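You operate a simulated robot arm through the tools that you are given. There is no shell and no other tool. Be economical: measure what you need, move in short steps, check, and stop when the job is done.

The job below is to be done with a simulated robot arm. You get a single attempt, and the scene is never put back.

JOB
Switch the bath off, drain it and refill it with 4 strokes of water.
Fine: close the drain before refilling; the lid stays open; leave the dial.

It is judged by the outcome, as a careful person would: the job done as asked, and still so three seconds after it is handed in. It fails if anything else is knocked over, pushed out of place, dropped, spilled or broken. Lids that push on must go on centred and level and be pressed home; caps that screw on are set level and turned clockwise until they are tight.

ROBOT AND FRAMES
A 7-joint arm with a two-finger parallel gripper, fixed in place. Base frame: the origin is at the foot of the arm, x ahead of it, y to its left, z up; the work surface is at about z = 0.872. Units: m, rad, N and s.
With the tool pointing down near the work surface it reaches from about 0.24 to 0.68 m from the base axis. Its first joint turns from -1.152 to 1.152 rad. Payload 2.4 kg.
The tool frame sits at the grasp point between the pads (the TCP): z along the fingers, y along the line on which they close. The tips reach 0.03 m beyond it. Largest opening 0.094 m; finger width 0.028, thickness 0.01; the body of the gripper, 0.05 by 0.096 m, starts 0.055 m behind the TCP.
Orientation is that of the tool frame in the base frame, as a unit quaternion [x, y, z, w]. With the fingers straight down and closing along the base's y, the tool's x points along the base's -x, its y along +y and its z along -z.

CONTROLS
- The arm moves only by the tool drive_tool. Its argument "increments" is a list that holds one entry, the list of rows, each a list of 6 numbers: the shift along the base's x, y, z in m, then the turn, a rotation vector about the base's x, y, z in rad. In form: [[[x, y, z, rx, ry, rz], ...]]. A call has 1 to 8 rows; each row is the pose to reach, as a shift and turn from the pose commanded when the call began. "gripper" is the finger opening in m, from 0 to 0.094, set as the call begins (left out, the last holds). A row lasts 0.2 s, in which the tool goes at most 0.05 m and 0.15 rad; a call with a longer step from one row to the next is refused whole, and so is a gripper value outside its range. A pose out of reach is approached as far as the arm can. The call stops where the force on the tool passes 40 N (or 10 N more than at its start, if that is more) or the arm is blocked; 0.2 s more then pass. The fingers move at their own pace (about 0.153 m/s each) and stop on an object; they squeeze with about 23 N. The grip force told is the motor's: it shows also when the fingers shut on nothing. Time passes only in rows, and 0.2 s behind the last, so rows that repeat a pose let the fingers close. It gives the time, the measured TCP pose, the force on the tool (base axes), the opening and the grip force at its end, in the units of the frame above (readings bear some noise), with the torque about the TCP (base axes, N m) and any sound that the robot's microphone picked up.
- Cameras (640 x 400 px; columns grow to the right, rows downward): "scene" is fixed at [0.0337, 0.4674, 1.4564]; the picture's right is [-0.80, -0.60, 0.00], its down [-0.27, 0.35, -0.90] and it looks along [0.54, -0.71, -0.44] (base axes); focal length 286 px, centre (320, 200). "wrist" rides on the gripper at [0.076, 0.014, -0.102] in the tool frame; the picture's right is [-0.18, 0.98, 0.00], its down [-0.75, -0.14, -0.64] and it looks along [-0.63, -0.12, 0.77] (tool axes); focal length 243 px, centre (320, 200). There is no depth. A picture from a camera that has moved, and an enlarged one, comes with that camera's place and axes in the base frame and with its lens.
- get_image(camera): a new picture of that camera. It takes no simulated time.
- enlarge(camera, box): a new picture of the part [left, top, right, bottom] of that camera's present view, enlarged. It takes no simulated time.
- hand_in(): hands the job in; it is judged then, once.

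Work in short steps. Places have to be worked out from the pictures, the camera data and where the tool is seen: move nearer, look again, correct. Check each grasp and each placing, and mend what went wrong. You have 120 turns and 76 pictures in all, those below and enlarged ones among them. Open the gripper and draw the arm clear of the work before you hand the job in, unless the task says otherwise; then end with one line.

The tools are called after "Emit:" as name(argument=value, ...) on one line, values as JSON. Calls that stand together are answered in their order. drive_tool: Moves the arm, as the interface text tells. Its arguments: {"type":"object","properties":{"increments":{"type":"array","items":{"type":"array","items":{"type":"array","items":{"type":"number"}}}},"gripper":{"type":"number"}},"required":["increments"]} The other tools are called the same way: get_image (camera) takes a picture; enlarge (camera, box) takes an enlarged picture of a part of a camera's view; hand_in () hands the job in.

At the start:

```text
clock: 0.0
position: [0.3674, -0.0587, 1.2584]
tcp_rot: [0.0, 1.0, 0.0, 0.0]
wrist_force: [-0.7, 0.4, -0.1]
ft_torque: [0.03, 0.0, -0.01]
gripper_width: 0.0941
gripper_force: 0.1
```

scene: 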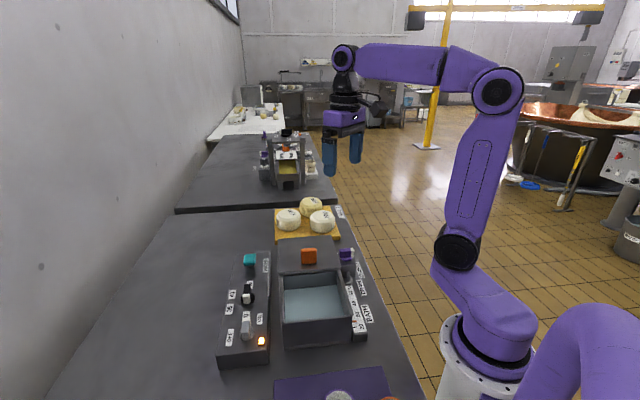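
wrist: 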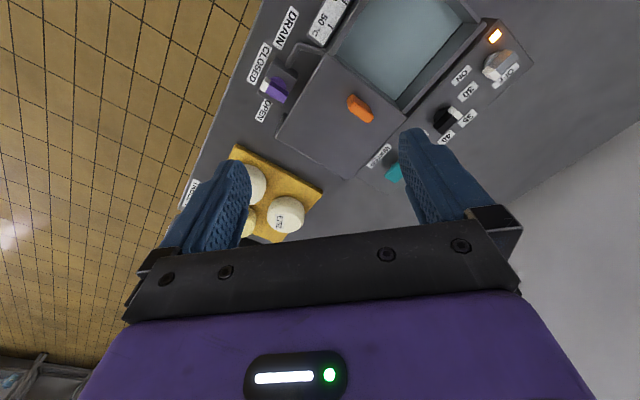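

I'll look closely at the bath and its controls first.

Emit:
enlarge(camera="scene", box=[200, 190, 400, 400])

Emit:
enlarge(camera="wrist", box=[220, 0, 540, 200])

Emit:
enlarge(camera="scene", box=[240, 120, 340, 190])

```text
1.90 times, centred on (300, 295) of scene
camera zoom: at [0.0337, 0.4674, 1.4564], right [-0.8, -0.6, 0.0], down [-0.27, 0.35, -0.9], along [0.54, -0.71, -0.44], focal length 544 px, centre (358, 19)
```

zoom: 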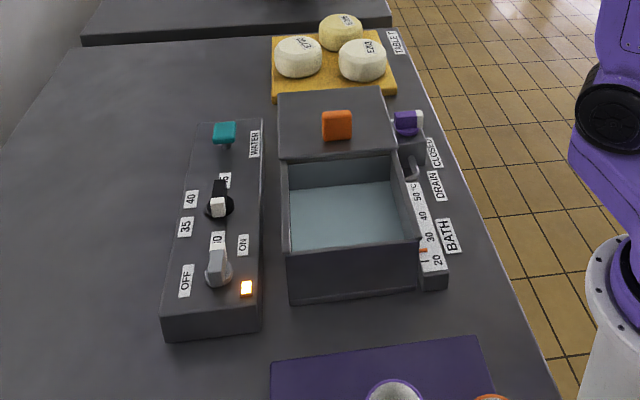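

```text
2.00 times, centred on (380, 100) of wrist
camera zoom: at [0.2904, -0.0428, 1.3625], right [0.18, 0.98, 0.0], down [0.75, -0.14, 0.64], along [0.63, -0.12, -0.77], focal length 485 px, centre (200, 400)
```

zoom: 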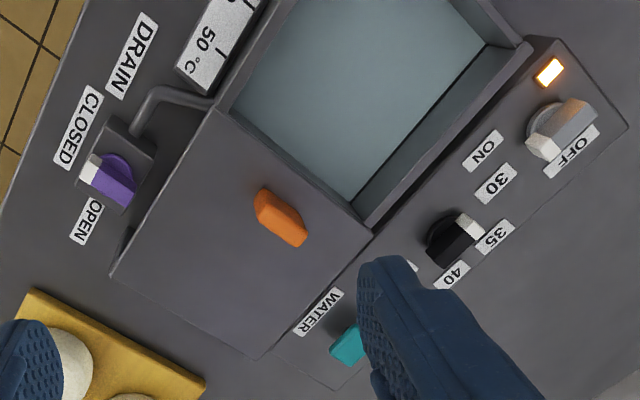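

```text
5.71 times, centred on (290, 155) of scene
camera zoom: at [0.0337, 0.4674, 1.4564], right [-0.8, -0.6, 0.0], down [-0.27, 0.35, -0.9], along [0.54, -0.71, -0.44], focal length 1632 px, centre (491, 457)
```

zoom: 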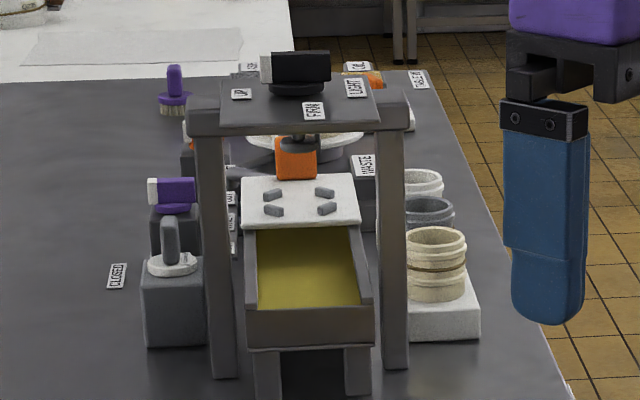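

Projecting from both cameras puts the switch at about (0.427, 0.22), the dial at (0.51, 0.155), the water lever at (0.61, 0.05) and the drain knob at (0.40, -0.145). The rig is turned about -42°. The lamp is lit, so I'm moving above the switch for a closer look.

Emit:
drive_tool(increments=[[[0.004, 0.035, -0.02, 0, 0, 0], [0.008, 0.07, -0.04, 0, 0, 0], [0.012, 0.105, -0.06, 0, 0, 0], [0.016, 0.14, -0.08, 0, 0, 0], [0.02, 0.175, -0.1, 0, 0, 0], [0.024, 0.21, -0.12, 0, 0, 0], [0.028, 0.245, -0.14, 0, 0, 0], [0.03, 0.279, -0.16, 0, 0, 0]]])

Emit:
get_image(camera="wrist")

```text
clock: 1.8
position: [0.3977, 0.2223, 1.0992]
tcp_rot: [0.001, 1.0, 0.0, 0.0]
wrist_force: [0.0, -0.4, -0.1]
ft_torque: [0.06, 0.0, 0.02]
gripper_width: 0.0937
gripper_force: 0.1
```

```text
70 pictures are left
camera wrist: at [0.3201, 0.2381, 1.2012], right [0.18, 0.98, 0.0], down [0.75, -0.14, 0.64], along [0.63, -0.12, -0.77], focal length 243 px, centre (320, 200)
```

wrist: 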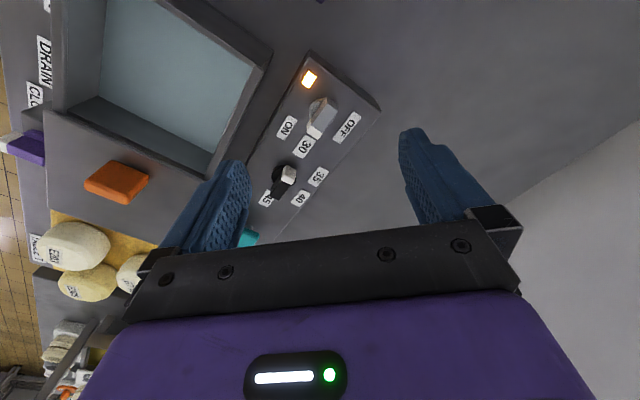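

Emit:
enlarge(camera="wrist", box=[230, 40, 400, 220])

```text
2.22 times, centred on (315, 130) of wrist
camera zoom: at [0.3201, 0.2381, 1.2012], right [0.18, 0.98, 0.0], down [0.75, -0.14, 0.64], along [0.63, -0.12, -0.77], focal length 539 px, centre (331, 356)
```

zoom: 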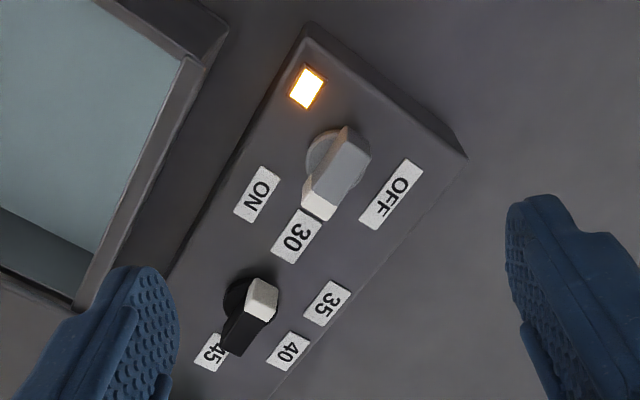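

The switch pointer's exact angle is unclear, so I'm moving so the camera sits more directly above it.

Emit:
drive_tool(increments=[[[0.03, 0.0, -0.01, 0, 0, 0], [0.06, 0.0, -0.02, 0, 0, 0], [0.085, 0.0, -0.03, 0, 0, 0]]])

Emit:
enlarge(camera="wrist", box=[200, 0, 440, 150])

```text
clock: 2.6
position: [0.4826, 0.2236, 1.0685]
tcp_rot: [0.0, 1.0, 0.0, 0.0]
wrist_force: [0.7, -0.5, -0.6]
ft_torque: [0.02, 0.01, -0.02]
gripper_width: 0.0939
gripper_force: 0.1
```

```text
2.67 times, centred on (320, 75) of wrist
camera zoom: at [0.4057, 0.2391, 1.1715], right [0.18, 0.98, 0.0], down [0.75, -0.14, 0.64], along [0.63, -0.12, -0.77], focal length 647 px, centre (320, 533)
```

zoom: 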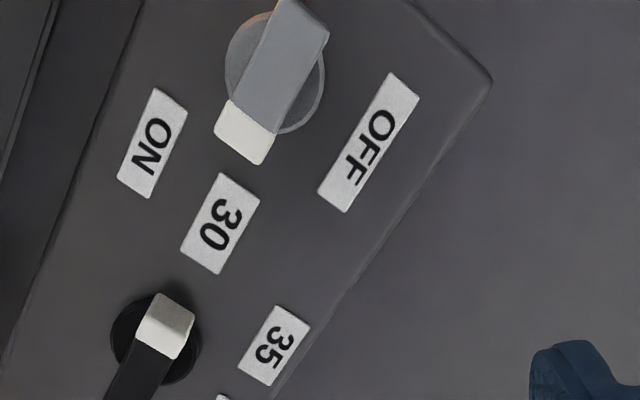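

Triangulation puts the switch bar at (0.4235, 0.2205), top at z about 0.935, pointing at about -41°. OFF lies about 77° counter-clockwise. I'm lining the fingers up across the bar, above it.

Emit:
drive_tool(increments=[[[-0.012, -0.001, -0.01, 0, 0, -0.143], [-0.024, -0.001, -0.02, 0, 0, -0.286], [-0.036, -0.002, -0.03, 0, 0, -0.43], [-0.048, -0.003, -0.04, 0, 0, -0.573], [-0.059, -0.003, -0.06, 0, 0, -0.716], [-0.059, -0.003, -0.07, 0, 0, -0.716]]], gripper=0.045)

Emit:
get_image(camera="wrist")

```text
clock: 4.0
position: [0.4245, 0.2179, 0.9972]
tcp_rot: [0.352, 0.936, 0.0, 0.0]
wrist_force: [-0.6, -0.6, -0.3]
ft_torque: [0.01, -0.01, 0.03]
gripper_width: 0.045
gripper_force: 0.0
```

```text
67 pictures are left
camera wrist: at [0.3748, 0.2804, 1.1016], right [0.79, 0.62, 0.0], down [0.47, -0.6, 0.64], along [0.4, -0.5, -0.77], focal length 243 px, centre (320, 200)
```

wrist: 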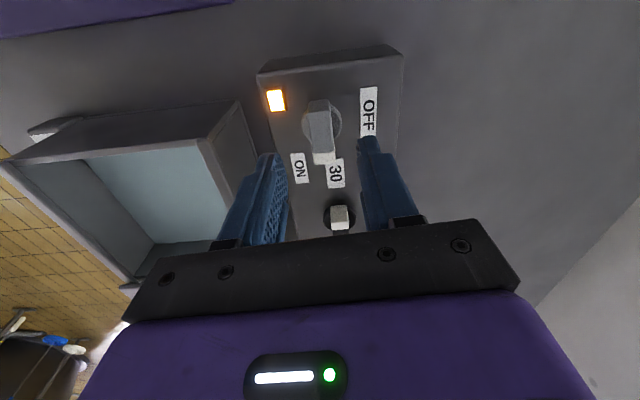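

The fingers straddle the bar, so I'm lowering around it and closing.

Emit:
drive_tool(increments=[[[-0.001, 0.002, -0.02, 0, 0, 0], [-0.001, 0.002, -0.045, 0, 0, 0]]])

Emit:
enlarge(camera="wrist", box=[220, 50, 460, 240])

```text
clock: 4.6
position: [0.4224, 0.2189, 0.9544]
tcp_rot: [0.35, 0.937, 0.0, 0.0]
wrist_force: [0.0, -0.4, -0.2]
ft_torque: [-0.03, -0.04, 0.02]
gripper_width: 0.0449
gripper_force: 0.1
```

```text
2.11 times, centred on (340, 145) of wrist
camera zoom: at [0.3734, 0.2828, 1.0574], right [0.78, 0.62, 0.0], down [0.48, -0.6, 0.64], along [0.4, -0.5, -0.77], focal length 511 px, centre (278, 316)
```

zoom: 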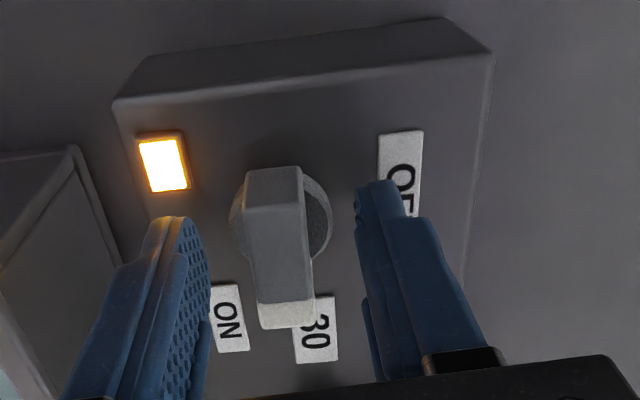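

The bar is centred between the fingers, so I'm closing.

Emit:
drive_tool(increments=[[[0, 0, 0, 0, 0, 0], [0, 0, 0, 0, 0, 0]]], gripper=0.0)

```text
clock: 5.2
position: [0.4219, 0.2216, 0.9545]
tcp_rot: [0.35, 0.937, -0.001, 0.0]
wrist_force: [2.7, 4.2, -9.1]
ft_torque: [-0.1, -0.28, 0.01]
gripper_width: 0.016
gripper_force: 44.9
```

The bar is gripped at 16 mm. I'm turning it counter-clockwise toward OFF.

Emit:
drive_tool(increments=[[[0, 0, 0, 0, 0, 0.12], [0, 0, 0, 0, 0, 0.24], [0, 0, 0, 0, 0, 0.36], [0, 0, 0, 0, 0, 0.48]]])

Emit:
get_image(camera="wrist")

```text
clock: 6.2
position: [0.4224, 0.2194, 0.9539]
tcp_rot: [0.116, 0.993, 0.0, 0.001]
wrist_force: [-2.7, 7.8, -4.1]
ft_torque: [-0.11, -1.15, 0.02]
gripper_width: 0.0159
gripper_force: 44.3
```

```text
65 pictures are left
camera wrist: at [0.3505, 0.253, 1.0574], right [0.41, 0.91, 0.0], down [0.7, -0.31, 0.64], along [0.59, -0.26, -0.77], focal length 243 px, centre (320, 200)
```

wrist: 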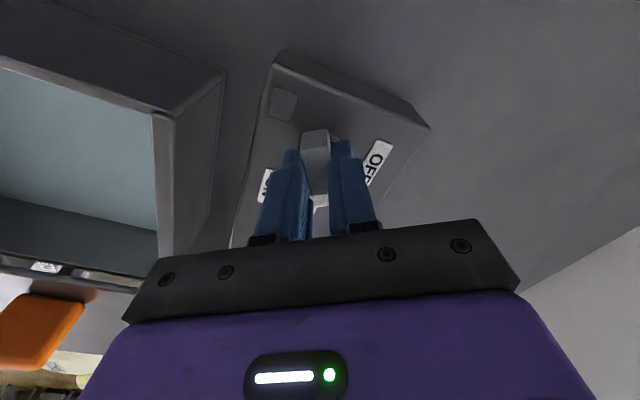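

The lamp is out. The knob still turns freely, so I'm continuing toward the OFF stop and watching the torque.

Emit:
drive_tool(increments=[[[0, 0, 0, 0, 0, 0.12], [0, 0, 0, 0, 0, 0.24], [0, 0, 0, 0, 0, 0.36]]])

Emit:
get_image(camera="wrist")

```text
clock: 7.0
position: [0.4225, 0.2202, 0.9547]
tcp_rot: [-0.063, 0.998, 0.0, -0.002]
wrist_force: [-4.5, 7.4, -11.1]
ft_torque: [0.45, -1.2, 0.02]
gripper_width: 0.0159
gripper_force: 44.8
```

```text
64 pictures are left
camera wrist: at [0.3441, 0.2255, 1.0576], right [0.06, 1.0, 0.0], down [0.77, -0.04, 0.64], along [0.64, -0.04, -0.77], focal length 243 px, centre (320, 200)
```

wrist: 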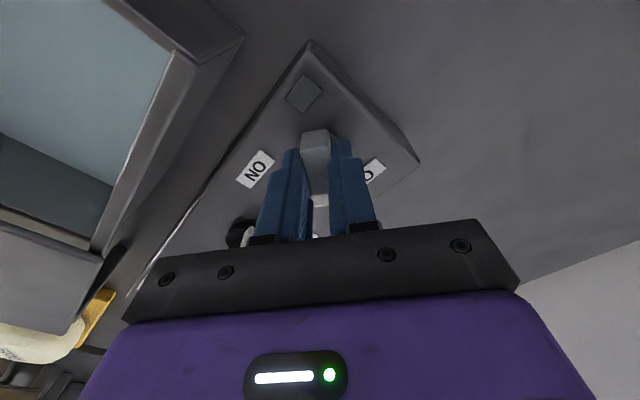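

Emit:
drive_tool(increments=[[[0, 0, 0, 0, 0, 0.12], [0, 0, 0, 0, 0, 0.24], [0, 0, 0, 0, 0, 0.36]]])

```text
clock: 7.8
position: [0.4221, 0.2185, 0.955]
tcp_rot: [-0.241, 0.971, 0.0, -0.002]
wrist_force: [-0.8, 2.4, -5.5]
ft_torque: [-0.54, 1.19, 0.02]
gripper_width: 0.0156
gripper_force: 44.4
```

Emit:
enlarge(camera="wrist", box=[200, 20, 440, 240])

```text
1.82 times, centred on (320, 130) of wrist
camera zoom: at [0.3478, 0.1975, 1.0577], right [-0.3, 0.96, 0.0], down [0.73, 0.23, 0.64], along [0.61, 0.19, -0.77], focal length 441 px, centre (320, 327)
```

zoom: 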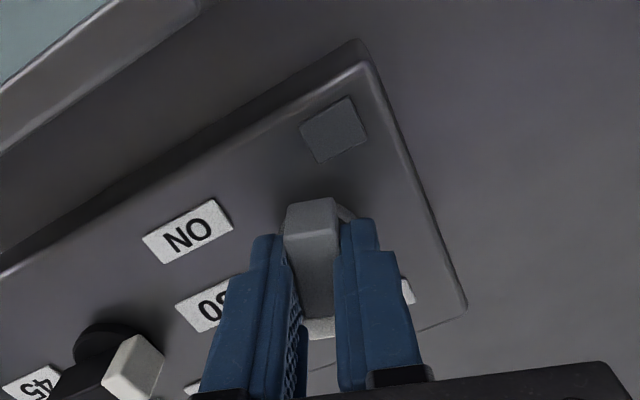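

The bar follows, and OFF is still about 18° away. I'm finishing the turn.

Emit:
drive_tool(increments=[[[0, 0, 0, 0, 0, 0.1], [0, 0, 0, 0, 0, 0.2], [0, 0, 0, 0, 0, 0.3]]])

```text
clock: 8.6
position: [0.4239, 0.2172, 0.9538]
tcp_rot: [-0.382, 0.924, 0.0, -0.001]
wrist_force: [0.4, -3.2, -5.7]
ft_torque: [-1.08, 1.01, 0.0]
gripper_width: 0.0156
gripper_force: 45.0
```

The pointer is at about 45°, in line with OFF. I'm releasing and rising to check.

Emit:
drive_tool(increments=[[[0, 0, 0, 0, 0, 0], [0, 0, 0, 0, 0, 0], [0, 0, 0.03, 0, 0, 0], [0, 0, 0.07, 0, 0, 0], [0, 0, 0.11, 0, 0, 0]]], gripper=0.05)

Emit:
get_image(camera="wrist")

Emit:
enlarge(camera="scene", box=[200, 190, 400, 400])

```text
clock: 9.8
position: [0.4219, 0.2168, 1.0642]
tcp_rot: [-0.383, 0.924, -0.001, 0.0]
wrist_force: [-0.7, 0.7, -0.9]
ft_torque: [-0.05, 0.01, 0.01]
gripper_width: 0.0499
gripper_force: 0.1
```

```text
62 pictures are left
camera wrist: at [0.3573, 0.1756, 1.1661], right [-0.56, 0.83, 0.0], down [0.63, 0.43, 0.64], along [0.53, 0.36, -0.77], focal length 243 px, centre (320, 200)
```

wrist: 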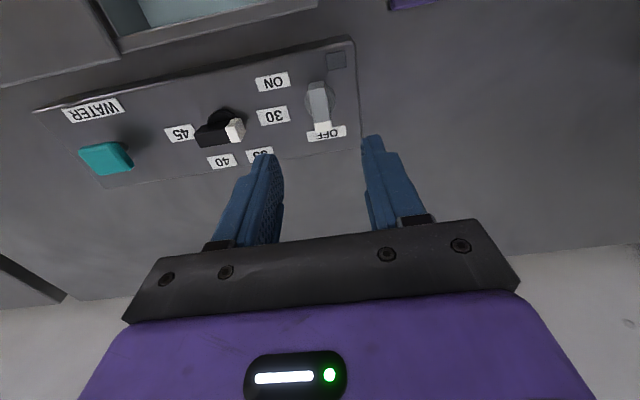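

```text
1.90 times, centred on (300, 295) of scene
camera zoom: at [0.0337, 0.4674, 1.4564], right [-0.8, -0.6, 0.0], down [-0.27, 0.35, -0.9], along [0.54, -0.71, -0.44], focal length 544 px, centre (358, 19)
```

zoom: 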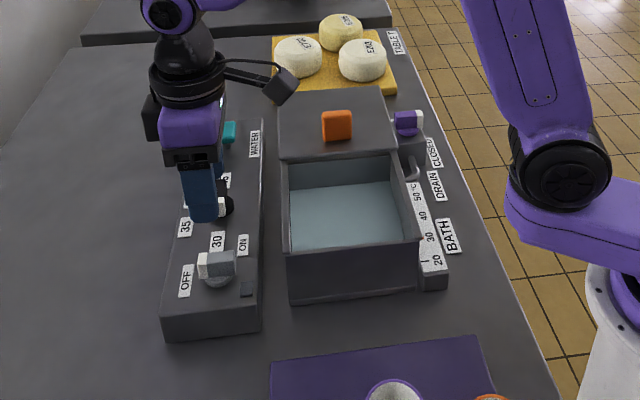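

The switch points at OFF and the lamp is out. Next is the drain knob, so I'm moving above it to look.

Emit:
drive_tool(increments=[[[0, -0.045, 0.02, 0, 0, -0.1], [0, -0.09, 0.04, 0, 0, -0.2], [0, -0.135, 0.05, 0, 0, -0.3], [0, -0.18, 0.05, 0, 0, -0.4], [0, -0.225, 0.05, 0, 0, -0.5], [0, -0.27, 0.05, 0, 0, -0.6], [0.01, -0.315, 0.05, 0, 0, -0.7], [0.02, -0.36, 0.04, 0, 0, -0.785]]])

Emit:
get_image(camera="wrist")

```text
clock: 11.6
position: [0.4405, -0.1432, 1.1054]
tcp_rot: [0.001, 1.0, 0.0, 0.0]
wrist_force: [0.3, 0.1, -1.1]
ft_torque: [0.0, 0.02, -0.01]
gripper_width: 0.0498
gripper_force: 0.0
```

```text
60 pictures are left
camera wrist: at [0.3637, -0.1266, 1.2084], right [0.19, 0.98, 0.0], down [0.75, -0.14, 0.64], along [0.63, -0.12, -0.77], focal length 243 px, centre (320, 200)
```

wrist: 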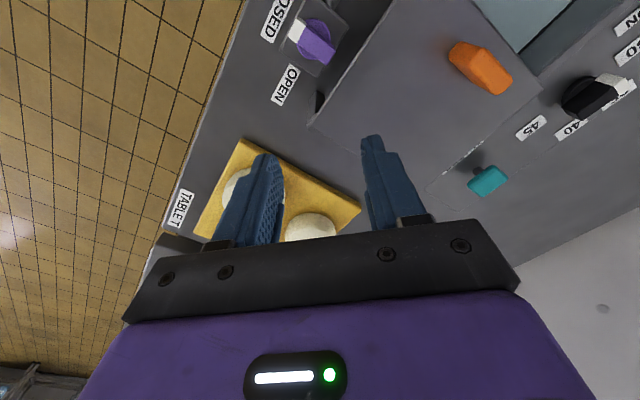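

Emit:
enlarge(camera="wrist", box=[230, 0, 390, 120])

```text
3.33 times, centred on (310, 60) of wrist
camera zoom: at [0.3637, -0.1266, 1.2084], right [0.19, 0.98, 0.0], down [0.75, -0.14, 0.64], along [0.63, -0.12, -0.77], focal length 809 px, centre (353, 667)
```

zoom: 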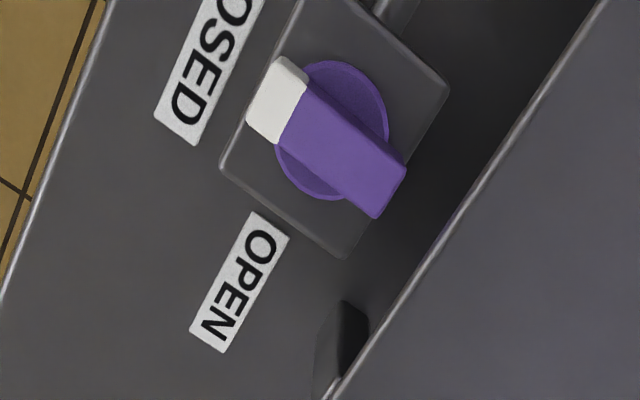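

The drain bar is centred at about (0.396, -0.140), top at about 0.933, pointing at CLOSED (about -134°). OPEN is 90° counter-clockwise at about -45°. I'm aligning above it.

Emit:
drive_tool(increments=[[[-0.008, 0.001, -0.015, 0, 0, 0.135], [-0.016, 0.001, -0.03, 0, 0, 0.27], [-0.024, 0.002, -0.045, 0, 0, 0.4], [-0.032, 0.003, -0.06, 0, 0, 0.535], [-0.04, 0.003, -0.08, 0, 0, 0.67], [-0.044, 0.003, -0.1, 0, 0, 0.803], [-0.044, 0.003, -0.11, 0, 0, 0.803]]], gripper=0.04)

Emit:
get_image(camera="wrist")

```text
clock: 13.2
position: [0.3972, -0.137, 0.9956]
tcp_rot: [-0.392, 0.92, -0.001, -0.001]
wrist_force: [0.0, 0.0, -0.3]
ft_torque: [0.02, 0.01, -0.02]
gripper_width: 0.0401
gripper_force: 0.0
```

```text
58 pictures are left
camera wrist: at [0.3337, -0.1799, 1.0978], right [-0.58, 0.81, 0.0], down [0.62, 0.44, 0.64], along [0.52, 0.37, -0.77], focal length 243 px, centre (320, 200)
```

wrist: 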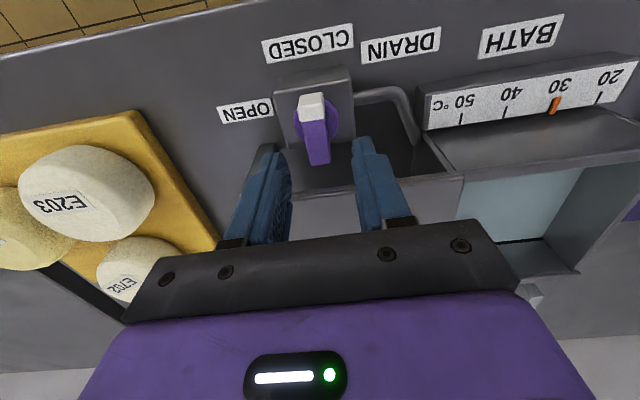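

Aligned; I'm lowering around the bar.

Emit:
drive_tool(increments=[[[-0.001, -0.002, -0.02, 0, 0, 0], [-0.001, -0.002, -0.043, 0, 0, 0]]])

Emit:
enlarge(camera="wrist", box=[220, 50, 460, 240])

```text
clock: 13.8
position: [0.3973, -0.1405, 0.9517]
tcp_rot: [-0.391, 0.92, 0.0, 0.0]
wrist_force: [-0.4, 0.3, -0.1]
ft_torque: [0.0, 0.0, -0.01]
gripper_width: 0.04
gripper_force: 0.1
```

```text
2.11 times, centred on (340, 145) of wrist
camera zoom: at [0.3329, -0.1831, 1.0545], right [-0.58, 0.82, 0.0], down [0.63, 0.44, 0.64], along [0.52, 0.37, -0.77], focal length 511 px, centre (278, 316)
```

zoom: 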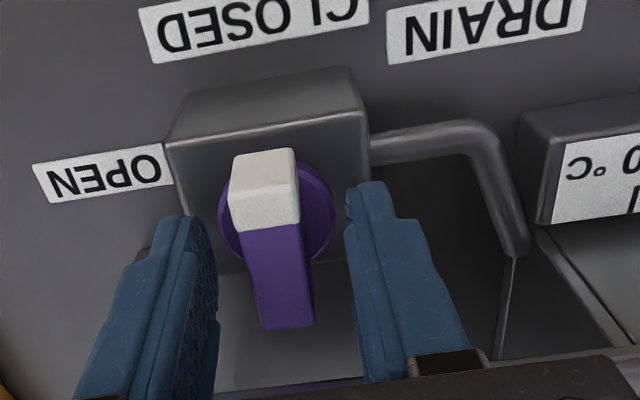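

Emit:
drive_tool(increments=[[[0, 0, 0, 0, 0, 0], [0, 0, 0, 0, 0, 0], [0, 0, 0, 0, 0, 0.12], [0, 0, 0, 0, 0, 0.24], [0, 0, 0, 0, 0, 0.36], [0, 0, 0, 0, 0, 0.48], [0, 0, 0, 0, 0, 0.6]]], gripper=0.0)

Emit:
get_image(camera="wrist")

```text
clock: 15.4
position: [0.397, -0.1401, 0.9518]
tcp_rot: [-0.646, 0.763, 0.001, -0.001]
wrist_force: [-11.5, 6.8, 17.8]
ft_torque: [-0.26, -0.15, -0.02]
gripper_width: 0.0158
gripper_force: 45.2
```

```text
56 pictures are left
camera wrist: at [0.3691, -0.2107, 1.0545], right [-0.94, 0.34, 0.0], down [0.26, 0.72, 0.64], along [0.22, 0.6, -0.77], focal length 243 px, centre (320, 200)
```

wrist: 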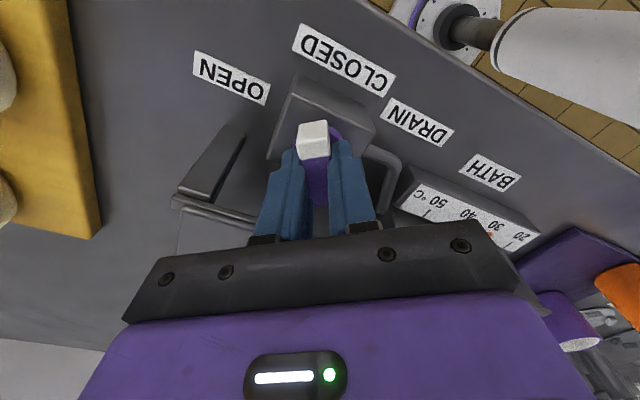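

The knob follows, so I'm turning on to 90°.

Emit:
drive_tool(increments=[[[0, 0, 0, 0, 0, 0.12], [0, 0, 0, 0, 0, 0.24], [0, 0, 0, 0, 0, 0.36], [0, 0, 0, 0, 0, 0.48], [0, 0, 0, 0, 0, 0.6], [0, 0, 0, 0, 0, 0.72], [0, 0, 0, 0, 0, 0.84], [0, 0, 0, 0, 0, 0.94]]])

Emit:
get_image(camera="wrist")

```text
clock: 17.2
position: [0.3952, -0.1402, 0.9501]
tcp_rot: [0.921, -0.389, -0.003, 0.0]
wrist_force: [-24.3, 0.0, 13.7]
ft_torque: [-0.34, -0.56, -0.01]
gripper_width: 0.0157
gripper_force: 44.3
```

```text
55 pictures are left
camera wrist: at [0.4377, -0.203, 1.054], right [-0.83, -0.55, 0.0], down [-0.42, 0.64, 0.65], along [-0.36, 0.53, -0.76], focal length 243 px, centre (320, 200)
```

wrist: 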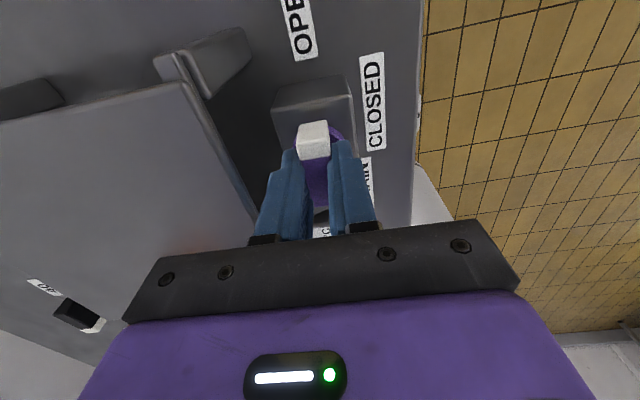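

It points at OPEN. I'm releasing with a small opening because the lid edge is close, rising, and watching the water.

Emit:
drive_tool(increments=[[[0, 0, 0, 0, 0, 0], [0, 0, 0, 0, 0, 0], [0, 0, 0.03, 0, 0, 0], [0, 0, 0.07, 0, 0, 0]]], gripper=0.032)

Emit:
enlarge(camera="scene", box=[260, 220, 400, 360])

Emit:
get_image(camera="wrist")

```text
clock: 18.2
position: [0.3978, -0.1412, 1.0204]
tcp_rot: [0.922, -0.388, 0.0, -0.001]
wrist_force: [0.0, -0.7, 0.0]
ft_torque: [0.0, -0.01, -0.01]
gripper_width: 0.0319
gripper_force: 0.1
```

```text
2.86 times, centred on (330, 290) of scene
camera zoom: at [0.0337, 0.4674, 1.4564], right [-0.8, -0.6, 0.0], down [-0.27, 0.35, -0.9], along [0.54, -0.71, -0.44], focal length 816 px, centre (291, -57)
```

zoom: 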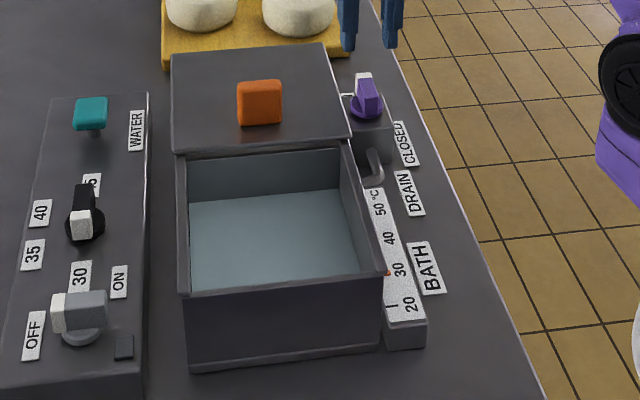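

```text
53 pictures are left
camera wrist: at [0.439, -0.2038, 1.1235], right [-0.83, -0.55, 0.0], down [-0.42, 0.64, 0.64], along [-0.35, 0.53, -0.77], focal length 243 px, centre (320, 200)
```

wrist: 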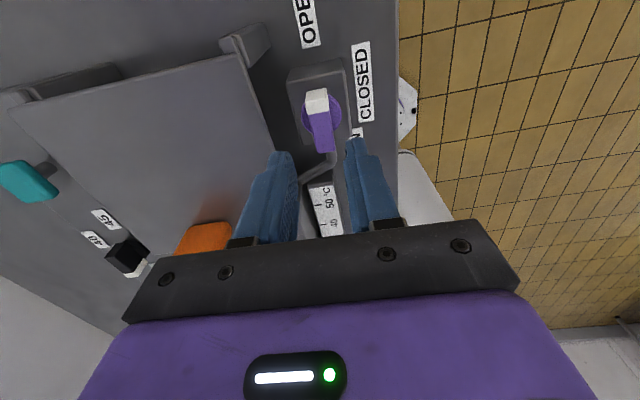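

The water level looks slightly lower, so I'm waiting while it drains.

Emit:
drive_tool(increments=[[[0, 0, 0, 0, 0, 0], [0, 0, 0, 0, 0, 0], [0, 0, 0, 0, 0, 0], [0, 0, 0, 0, 0, 0], [0, 0, 0, 0, 0, 0], [0, 0, 0, 0, 0, 0], [0, 0, 0, 0, 0, 0], [0, 0, 0, 0, 0, 0]]])

Emit:
drive_tool(increments=[[[0, 0, 0, 0, 0, 0], [0, 0, 0, 0, 0, 0], [0, 0, 0, 0, 0, 0], [0, 0, 0, 0, 0, 0], [0, 0, 0, 0, 0, 0], [0, 0, 0, 0, 0, 0], [0, 0, 0, 0, 0, 0], [0, 0, 0, 0, 0, 0]]])

Emit:
enlarge(camera="scene", box=[260, 220, 400, 360])

```text
clock: 20.0
position: [0.3979, -0.1407, 1.0202]
tcp_rot: [0.921, -0.389, 0.0, 0.0]
wrist_force: [-0.1, 0.3, 0.0]
ft_torque: [-0.04, -0.02, -0.01]
gripper_width: 0.0319
gripper_force: 0.1
```

```text
clock: 21.8
position: [0.397, -0.1399, 1.021]
tcp_rot: [0.921, -0.389, 0.0, 0.0]
wrist_force: [-0.1, -0.4, -0.2]
ft_torque: [0.04, 0.01, 0.03]
gripper_width: 0.0319
gripper_force: 0.1
```

```text
2.86 times, centred on (330, 290) of scene
camera zoom: at [0.0337, 0.4674, 1.4564], right [-0.8, -0.6, 0.0], down [-0.27, 0.35, -0.9], along [0.54, -0.71, -0.44], focal length 816 px, centre (291, -57)
```

zoom: 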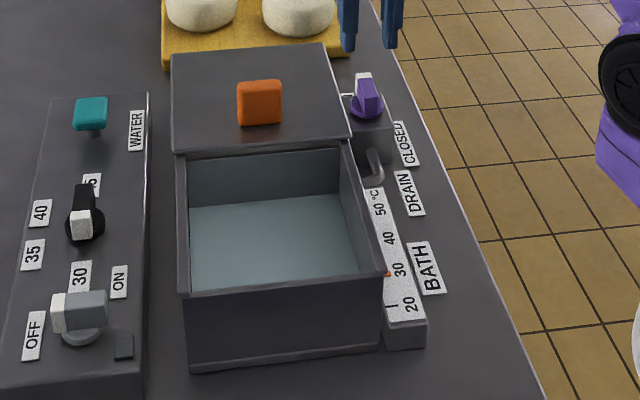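

It drains slowly, so I'm waiting longer.

Emit:
drive_tool(increments=[[[0, 0, 0, 0, 0, 0], [0, 0, 0, 0, 0, 0], [0, 0, 0, 0, 0, 0], [0, 0, 0, 0, 0, 0], [0, 0, 0, 0, 0, 0], [0, 0, 0, 0, 0, 0], [0, 0, 0, 0, 0, 0], [0, 0, 0, 0, 0, 0]]])

Emit:
drive_tool(increments=[[[0, 0, 0, 0, 0, 0], [0, 0, 0, 0, 0, 0], [0, 0, 0, 0, 0, 0], [0, 0, 0, 0, 0, 0], [0, 0, 0, 0, 0, 0], [0, 0, 0, 0, 0, 0], [0, 0, 0, 0, 0, 0], [0, 0, 0, 0, 0, 0]]])

Emit:
drive_tool(increments=[[[0, 0, 0, 0, 0, 0], [0, 0, 0, 0, 0, 0], [0, 0, 0, 0, 0, 0], [0, 0, 0, 0, 0, 0], [0, 0, 0, 0, 0, 0], [0, 0, 0, 0, 0, 0], [0, 0, 0, 0, 0, 0], [0, 0, 0, 0, 0, 0]]])

Emit:
enlarge(camera="scene", box=[260, 220, 400, 360])

```text
clock: 23.6
position: [0.3972, -0.1403, 1.019]
tcp_rot: [0.921, -0.39, -0.001, 0.0]
wrist_force: [0.0, -0.8, 0.4]
ft_torque: [0.03, -0.01, -0.04]
gripper_width: 0.032
gripper_force: 0.0
```

```text
clock: 25.4
position: [0.3975, -0.1408, 1.0201]
tcp_rot: [0.921, -0.389, 0.001, 0.0]
wrist_force: [1.1, -0.8, 0.1]
ft_torque: [0.01, 0.02, -0.03]
gripper_width: 0.032
gripper_force: 0.1
```

```text
clock: 27.2
position: [0.3976, -0.1411, 1.0197]
tcp_rot: [0.921, -0.389, 0.0, 0.0]
wrist_force: [0.3, 0.3, 0.2]
ft_torque: [0.01, -0.01, 0.02]
gripper_width: 0.0318
gripper_force: 0.1
```

```text
2.86 times, centred on (330, 290) of scene
camera zoom: at [0.0337, 0.4674, 1.4564], right [-0.8, -0.6, 0.0], down [-0.27, 0.35, -0.9], along [0.54, -0.71, -0.44], focal length 816 px, centre (291, -57)
```

zoom: 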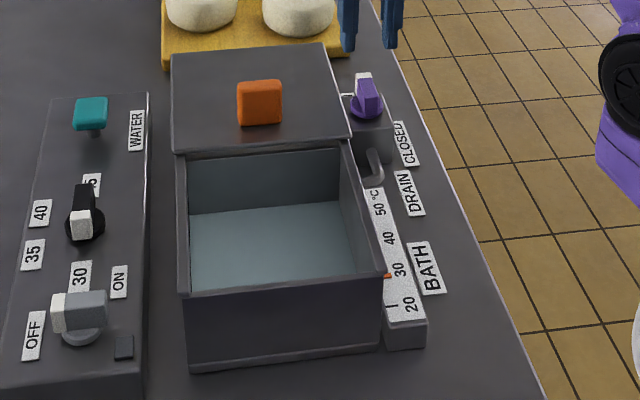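

Draining steadily at roughly 1.7 px/s. Meanwhile I'm moving over to inspect the water plunger, unwinding the wrist on the way.

Emit:
drive_tool(increments=[[[0.0, 0.0, 0.03, 0, 0, -0.148], [0.0, 0.01, 0.06, 0, 0, -0.296], [0.02, 0.04, 0.08, 0, 0, -0.444], [0.04, 0.07, 0.08, 0, 0, -0.592], [0.06, 0.1, 0.08, 0, 0, -0.74], [0.08, 0.13, 0.08, 0, 0, -0.888], [0.1, 0.16, 0.08, 0, 0, -1.036], [0.12, 0.19, 0.08, 0, 0, -1.184]]])

Emit:
drive_tool(increments=[[[0.006, 0, 0.0, 0, 0, -0.148], [0.012, 0.0, 0.0, 0, 0, -0.296], [0.018, 0.0, 0.0, 0, 0, -0.444], [0.024, 0.0, 0.0, 0, 0, -0.592], [0.03, 0.0, 0.0, 0, 0, -0.74], [0.036, 0.0, 0.0, 0, 0, -0.888], [0.042, 0.0, 0.0, 0, 0, -1.036], [0.048, 0.0, 0.0, 0, 0, -1.184]]])

Emit:
get_image(camera="wrist")

```text
clock: 29.0
position: [0.5175, 0.0517, 1.1002]
tcp_rot: [-0.546, 0.838, -0.001, 0.0]
wrist_force: [-0.4, 0.7, -0.2]
ft_torque: [0.01, 0.04, 0.0]
gripper_width: 0.0319
gripper_force: 0.1
```

```text
clock: 30.8
position: [0.5657, 0.0513, 1.0997]
tcp_rot: [0.015, 1.0, 0.0, 0.0]
wrist_force: [-0.1, 0.1, -0.1]
ft_torque: [0.02, 0.01, -0.01]
gripper_width: 0.0322
gripper_force: 0.1
```

```text
50 pictures are left
camera wrist: at [0.4885, 0.069, 1.2038], right [0.21, 0.98, 0.0], down [0.75, -0.16, 0.64], along [0.63, -0.14, -0.77], focal length 243 px, centre (320, 200)
```

wrist: 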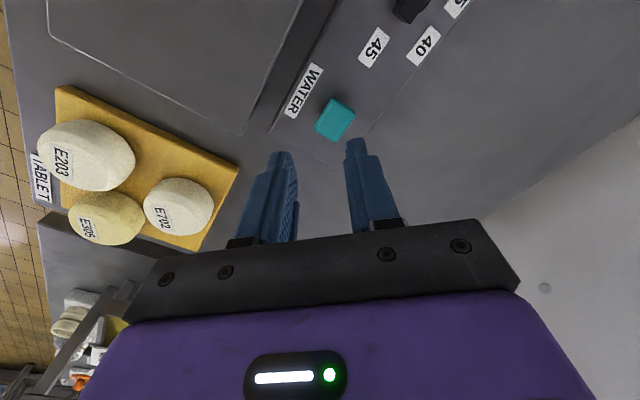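

Emit:
enlarge(camera="wrist", box=[260, 50, 420, 170])

Emit:
enlarge(camera="scene", box=[220, 230, 340, 320])

```text
3.33 times, centred on (340, 110) of wrist
camera zoom: at [0.4885, 0.069, 1.2038], right [0.21, 0.98, 0.0], down [0.75, -0.16, 0.64], along [0.63, -0.14, -0.77], focal length 809 px, centre (253, 500)
```

zoom: 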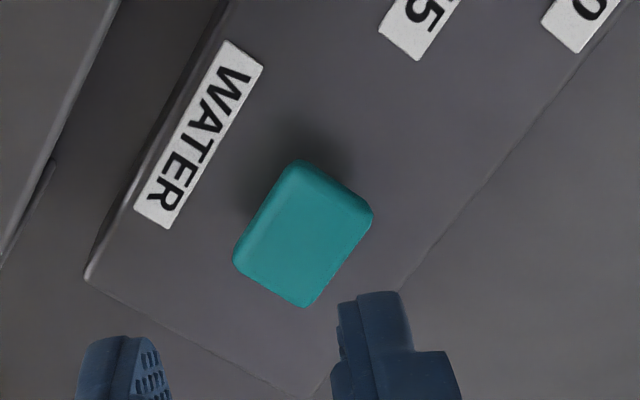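

```text
4.44 times, centred on (280, 275) of scene
camera zoom: at [0.0337, 0.4674, 1.4564], right [-0.8, -0.6, 0.0], down [-0.27, 0.35, -0.9], along [0.54, -0.71, -0.44], focal length 1270 px, centre (498, -133)
```

zoom: 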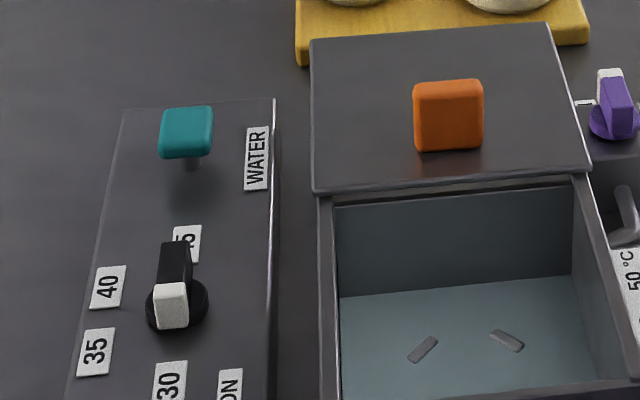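

The water control is a push plunger with its cap at about (0.595, 0.062, 0.94). The bath floor fittings now show, so I'm moving back to the drain knob while it finishes emptying.

Emit:
drive_tool(increments=[[[-0.02, -0.02, 0.0, 0, 0, 0.14], [-0.04, -0.04, 0.0, 0, 0, 0.28], [-0.06, -0.06, 0.0, 0, 0, 0.42], [-0.08, -0.09, 0.0, 0, 0, 0.56], [-0.1, -0.11, 0.0, 0, 0, 0.7], [-0.12, -0.14, 0.0, 0, 0, 0.84], [-0.145, -0.165, 0, 0, 0, 0.98], [-0.168, -0.1915, 0.0, 0, 0, 1.12]]])

Emit:
drive_tool(increments=[[[0, 0, 0, 0, 0, 0.14], [0, 0, 0, 0, 0, 0.28], [0, 0, 0, 0, 0, 0.42], [0, 0, 0, 0, 0, 0.56], [0, 0, 0, 0, 0, 0.7], [0, 0, 0, 0, 0, 0.84], [0, 0, 0, 0, 0, 0.98], [0, 0, -0.04, 0, 0, 1.11]]])

Emit:
get_image(camera="wrist")

Emit:
enlarge(camera="scene", box=[260, 220, 400, 360])

```text
clock: 32.6
position: [0.3987, -0.1419, 1.1011]
tcp_rot: [-0.521, 0.853, -0.001, 0.0]
wrist_force: [1.2, 0.0, 0.2]
ft_torque: [0.02, 0.02, -0.03]
gripper_width: 0.0319
gripper_force: 0.1
```

```text
clock: 34.4
position: [0.3976, -0.141, 1.0615]
tcp_rot: [0.893, -0.451, 0.001, 0.0]
wrist_force: [-0.1, -0.3, -0.1]
ft_torque: [0.01, -0.02, -0.01]
gripper_width: 0.0318
gripper_force: 0.0
```

```text
47 pictures are left
camera wrist: at [0.4308, -0.2089, 1.1649], right [-0.9, -0.44, 0.0], down [-0.33, 0.69, 0.64], along [-0.28, 0.58, -0.77], focal length 243 px, centre (320, 200)
```

wrist: 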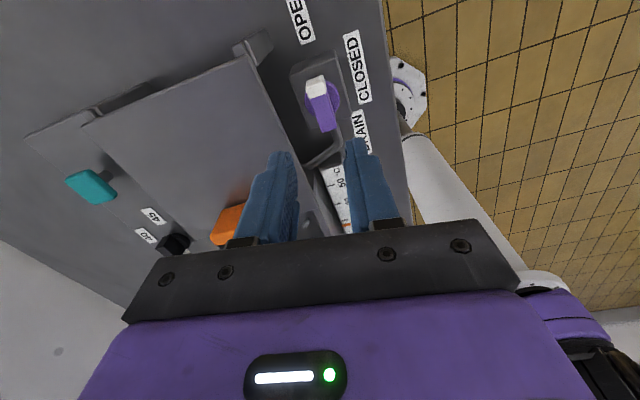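

```text
2.86 times, centred on (330, 290) of scene
camera zoom: at [0.0337, 0.4674, 1.4564], right [-0.8, -0.6, 0.0], down [-0.27, 0.35, -0.9], along [0.54, -0.71, -0.44], focal length 816 px, centre (291, -57)
```

zoom: 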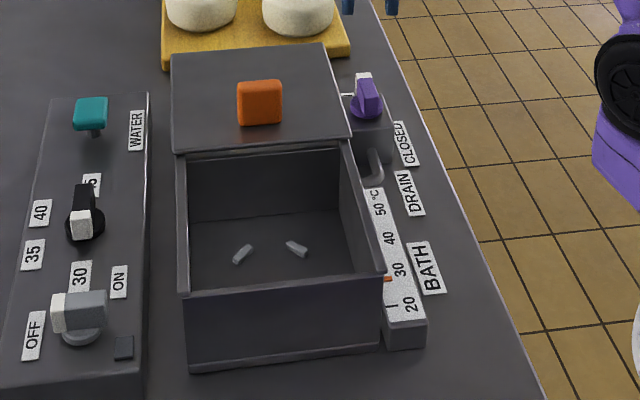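

The bath is empty. I'm lining up on the knob again and lowering.

Emit:
drive_tool(increments=[[[-0.001, 0, -0.03, 0, 0, 0.137], [-0.001, 0, -0.06, 0, 0, 0.137], [-0.001, 0, -0.09, 0, 0, 0.137], [-0.001, 0, -0.109, 0, 0, 0.137]]], gripper=0.034)

Emit:
get_image(camera="wrist")

```text
clock: 35.4
position: [0.3959, -0.1411, 0.9538]
tcp_rot: [0.921, -0.389, 0.0, 0.0]
wrist_force: [0.9, 0.2, 0.3]
ft_torque: [0.0, -0.02, 0.01]
gripper_width: 0.0341
gripper_force: 0.0
```

```text
45 pictures are left
camera wrist: at [0.4383, -0.2036, 1.0562], right [-0.83, -0.55, 0.0], down [-0.42, 0.64, 0.64], along [-0.35, 0.53, -0.77], focal length 243 px, centre (320, 200)
```

wrist: 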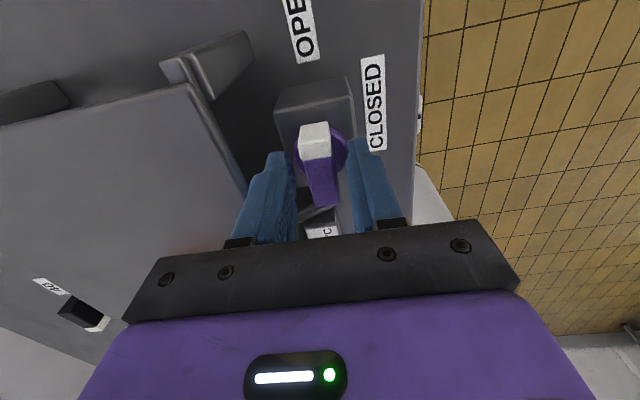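

Gripping and turning it clockwise, back to CLOSED.

Emit:
drive_tool(increments=[[[0, 0, 0, 0, 0, 0], [0, 0, 0, 0, 0, 0], [0, 0, 0, 0, 0, -0.13], [0, 0, 0, 0, 0, -0.26], [0, 0, 0, 0, 0, -0.39], [0, 0, 0, 0, 0, -0.52], [0, 0, 0, 0, 0, -0.65], [0, 0, 0, 0, 0, -0.78]]], gripper=0.0)

Emit:
drive_tool(increments=[[[0, 0, 0, 0, 0, -0.13], [0, 0, 0, 0, 0, -0.26], [0, 0, 0, 0, 0, -0.39], [0, 0, 0, 0, 0, -0.52], [0, 0, 0, 0, 0, -0.65], [0, 0, 0, 0, 0, -0.79], [0, 0, 0, 0, 0, -0.81]]])

Emit:
get_image(camera="wrist")

```text
clock: 37.2
position: [0.3962, -0.141, 0.953]
tcp_rot: [-0.703, 0.711, 0.0, 0.0]
wrist_force: [-13.5, 0.4, 29.9]
ft_torque: [0.51, 0.18, -0.01]
gripper_width: 0.0159
gripper_force: 45.6
```

```text
clock: 38.8
position: [0.397, -0.1406, 0.9522]
tcp_rot: [-0.368, 0.93, -0.001, 0.0]
wrist_force: [-5.0, 0.8, 20.4]
ft_torque: [-0.4, 0.68, 1.41]
gripper_width: 0.0161
gripper_force: 44.8
```

```text
44 pictures are left
camera wrist: at [0.3299, -0.181, 1.0552], right [-0.54, 0.84, 0.0], down [0.65, 0.41, 0.64], along [0.54, 0.35, -0.77], focal length 243 px, centre (320, 200)
```

wrist: 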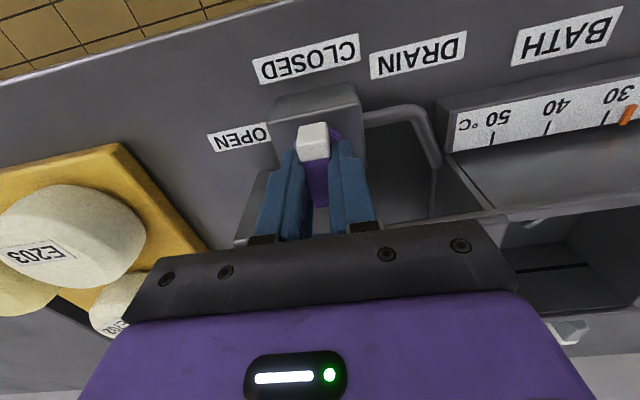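

Torque rose to 1.4 N·m, so the knob is at its CLOSED stop. I'm releasing and rising.

Emit:
drive_tool(increments=[[[0, 0, 0, 0, 0, 0.0], [0, 0, 0, 0, 0, 0.0], [0, 0, 0.03, 0, 0, 0], [0, 0, 0.07, 0, 0, 0], [0, 0, 0.11, 0, 0, 0], [0, 0, 0.15, 0, 0, 0]]], gripper=0.034)

Emit:
get_image(camera="wrist")

Emit:
enlarge(camera="scene", box=[260, 220, 400, 360])

```text
clock: 40.2
position: [0.3961, -0.1411, 1.1029]
tcp_rot: [-0.367, 0.93, 0.0, 0.001]
wrist_force: [-0.2, -0.2, 0.0]
ft_torque: [0.02, 0.05, -0.02]
gripper_width: 0.0339
gripper_force: 0.0
```

```text
43 pictures are left
camera wrist: at [0.3298, -0.1813, 1.2058], right [-0.54, 0.84, 0.0], down [0.65, 0.41, 0.64], along [0.54, 0.34, -0.77], focal length 243 px, centre (320, 200)
```

wrist: 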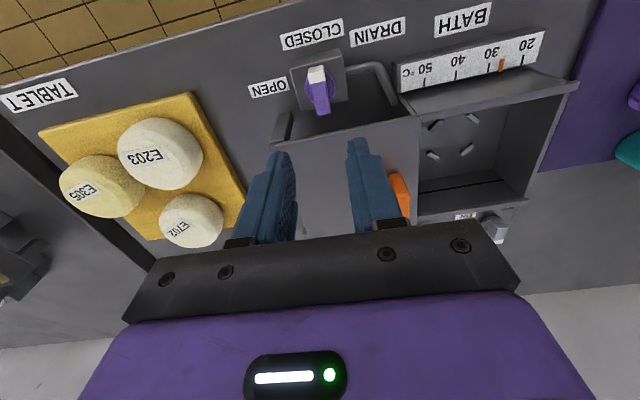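

```text
2.86 times, centred on (330, 290) of scene
camera zoom: at [0.0337, 0.4674, 1.4564], right [-0.8, -0.6, 0.0], down [-0.27, 0.35, -0.9], along [0.54, -0.71, -0.44], focal length 816 px, centre (291, -57)
```

zoom: 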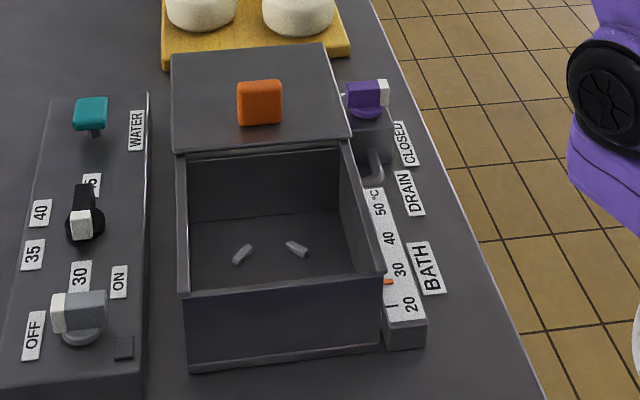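

The drain is closed and the bath empty. I'm moving above the plunger with the fingers shut.

Emit:
drive_tool(increments=[[[0.025, 0.026, 0, 0, 0, 0], [0.05, 0.052, 0, 0, 0, 0], [0.075, 0.077, 0, 0, 0, 0], [0.1, 0.102, 0, 0, 0, 0], [0.125, 0.128, 0, 0, 0, 0], [0.15, 0.153, -0.02, 0, 0, 0], [0.175, 0.18, -0.055, 0, 0, 0], [0.199, 0.203, -0.09, 0, 0, 0]]], gripper=0.0)

Emit:
enlarge(camera="wrist", box=[220, 60, 420, 240])

Emit:
enlarge(camera="scene", box=[210, 190, 330, 290])

```text
refused: row 7 steps farther than a row can; nothing moved
```

```text
2.22 times, centred on (320, 150) of wrist
camera zoom: at [0.3298, -0.1813, 1.2058], right [-0.54, 0.84, 0.0], down [0.65, 0.41, 0.64], along [0.54, 0.34, -0.77], focal length 539 px, centre (320, 311)
```

zoom: 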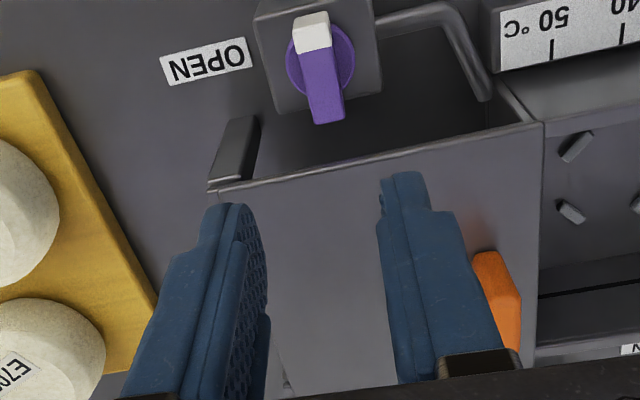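

```text
4.00 times, centred on (270, 240) of scene
camera zoom: at [0.0337, 0.4674, 1.4564], right [-0.8, -0.6, 0.0], down [-0.27, 0.35, -0.9], along [0.54, -0.71, -0.44], focal length 1143 px, centre (520, 40)
```

zoom: 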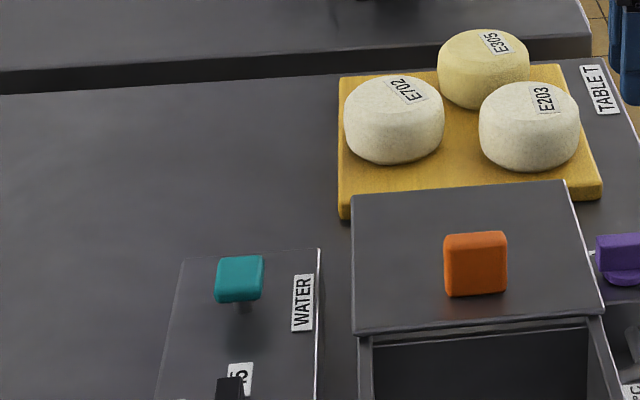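

One row was too long; I'm splitting the move.

Emit:
drive_tool(increments=[[[0.028, 0.029, 0, 0, 0, 0], [0.057, 0.058, 0, 0, 0, 0], [0.085, 0.087, 0, 0, 0, 0], [0.114, 0.116, 0, 0, 0, 0], [0.142, 0.145, 0, 0, 0, 0], [0.171, 0.174, 0, 0, 0, 0], [0.199, 0.203, -0.02, 0, 0, 0], [0.199, 0.203, -0.065, 0, 0, 0]]], gripper=0.0)

Emit:
enlarge(camera="wrist", box=[220, 60, 420, 240])

Emit:
enlarge(camera="scene", box=[210, 190, 330, 290])

```text
clock: 42.0
position: [0.5921, 0.0594, 1.0373]
tcp_rot: [-0.366, 0.93, 0.0, 0.0]
wrist_force: [0.1, -0.5, 0.1]
ft_torque: [-0.03, 0.01, 0.03]
gripper_width: 0.0003
gripper_force: 22.1
```

```text
2.22 times, centred on (320, 150) of wrist
camera zoom: at [0.5273, 0.0201, 1.1395], right [-0.54, 0.84, 0.0], down [0.65, 0.41, 0.64], along [0.54, 0.34, -0.77], focal length 539 px, centre (320, 311)
```

zoom: 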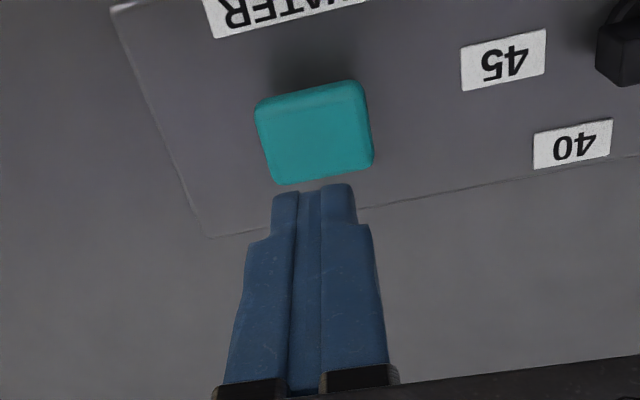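

```text
4.00 times, centred on (270, 240) of scene
camera zoom: at [0.0337, 0.4674, 1.4564], right [-0.8, -0.6, 0.0], down [-0.27, 0.35, -0.9], along [0.54, -0.71, -0.44], focal length 1143 px, centre (520, 40)
```

zoom: 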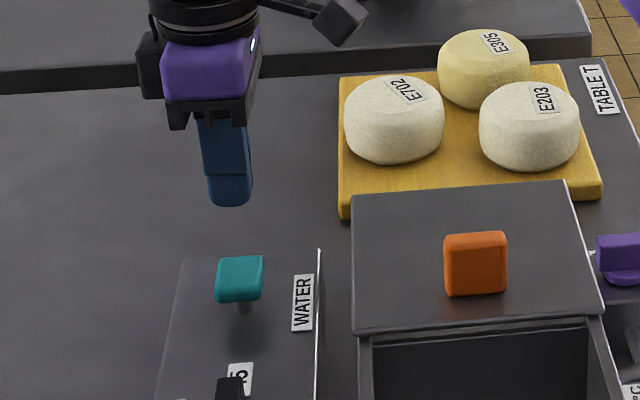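

The cap triangulates to about (0.593, 0.060), right below the fingertips. I'm descending to just above it, then pressing gently to learn the stroke.

Emit:
drive_tool(increments=[[[0, 0, -0.03, 0, 0, 0], [0, 0, -0.055, 0, 0, 0], [0, 0, -0.062, 0, 0, 0], [0, 0, -0.069, 0, 0, 0]]])

Emit:
enlarge(camera="scene", box=[210, 190, 330, 290])

```text
clock: 43.0
position: [0.5939, 0.0617, 0.9687]
tcp_rot: [-0.367, 0.93, 0.0, 0.001]
wrist_force: [-0.3, -0.4, 1.6]
ft_torque: [0.02, -0.05, 0.03]
gripper_width: 0.0
gripper_force: 22.5
```

```text
4.00 times, centred on (270, 240) of scene
camera zoom: at [0.0336, 0.4673, 1.4564], right [-0.8, -0.6, 0.0], down [-0.27, 0.35, -0.9], along [0.54, -0.71, -0.44], focal length 1143 px, centre (520, 40)
```

zoom: 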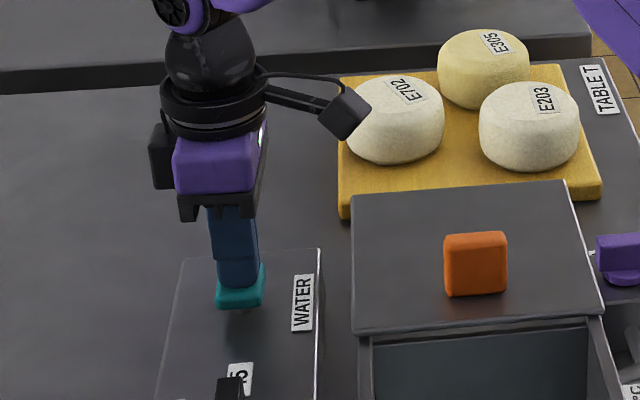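

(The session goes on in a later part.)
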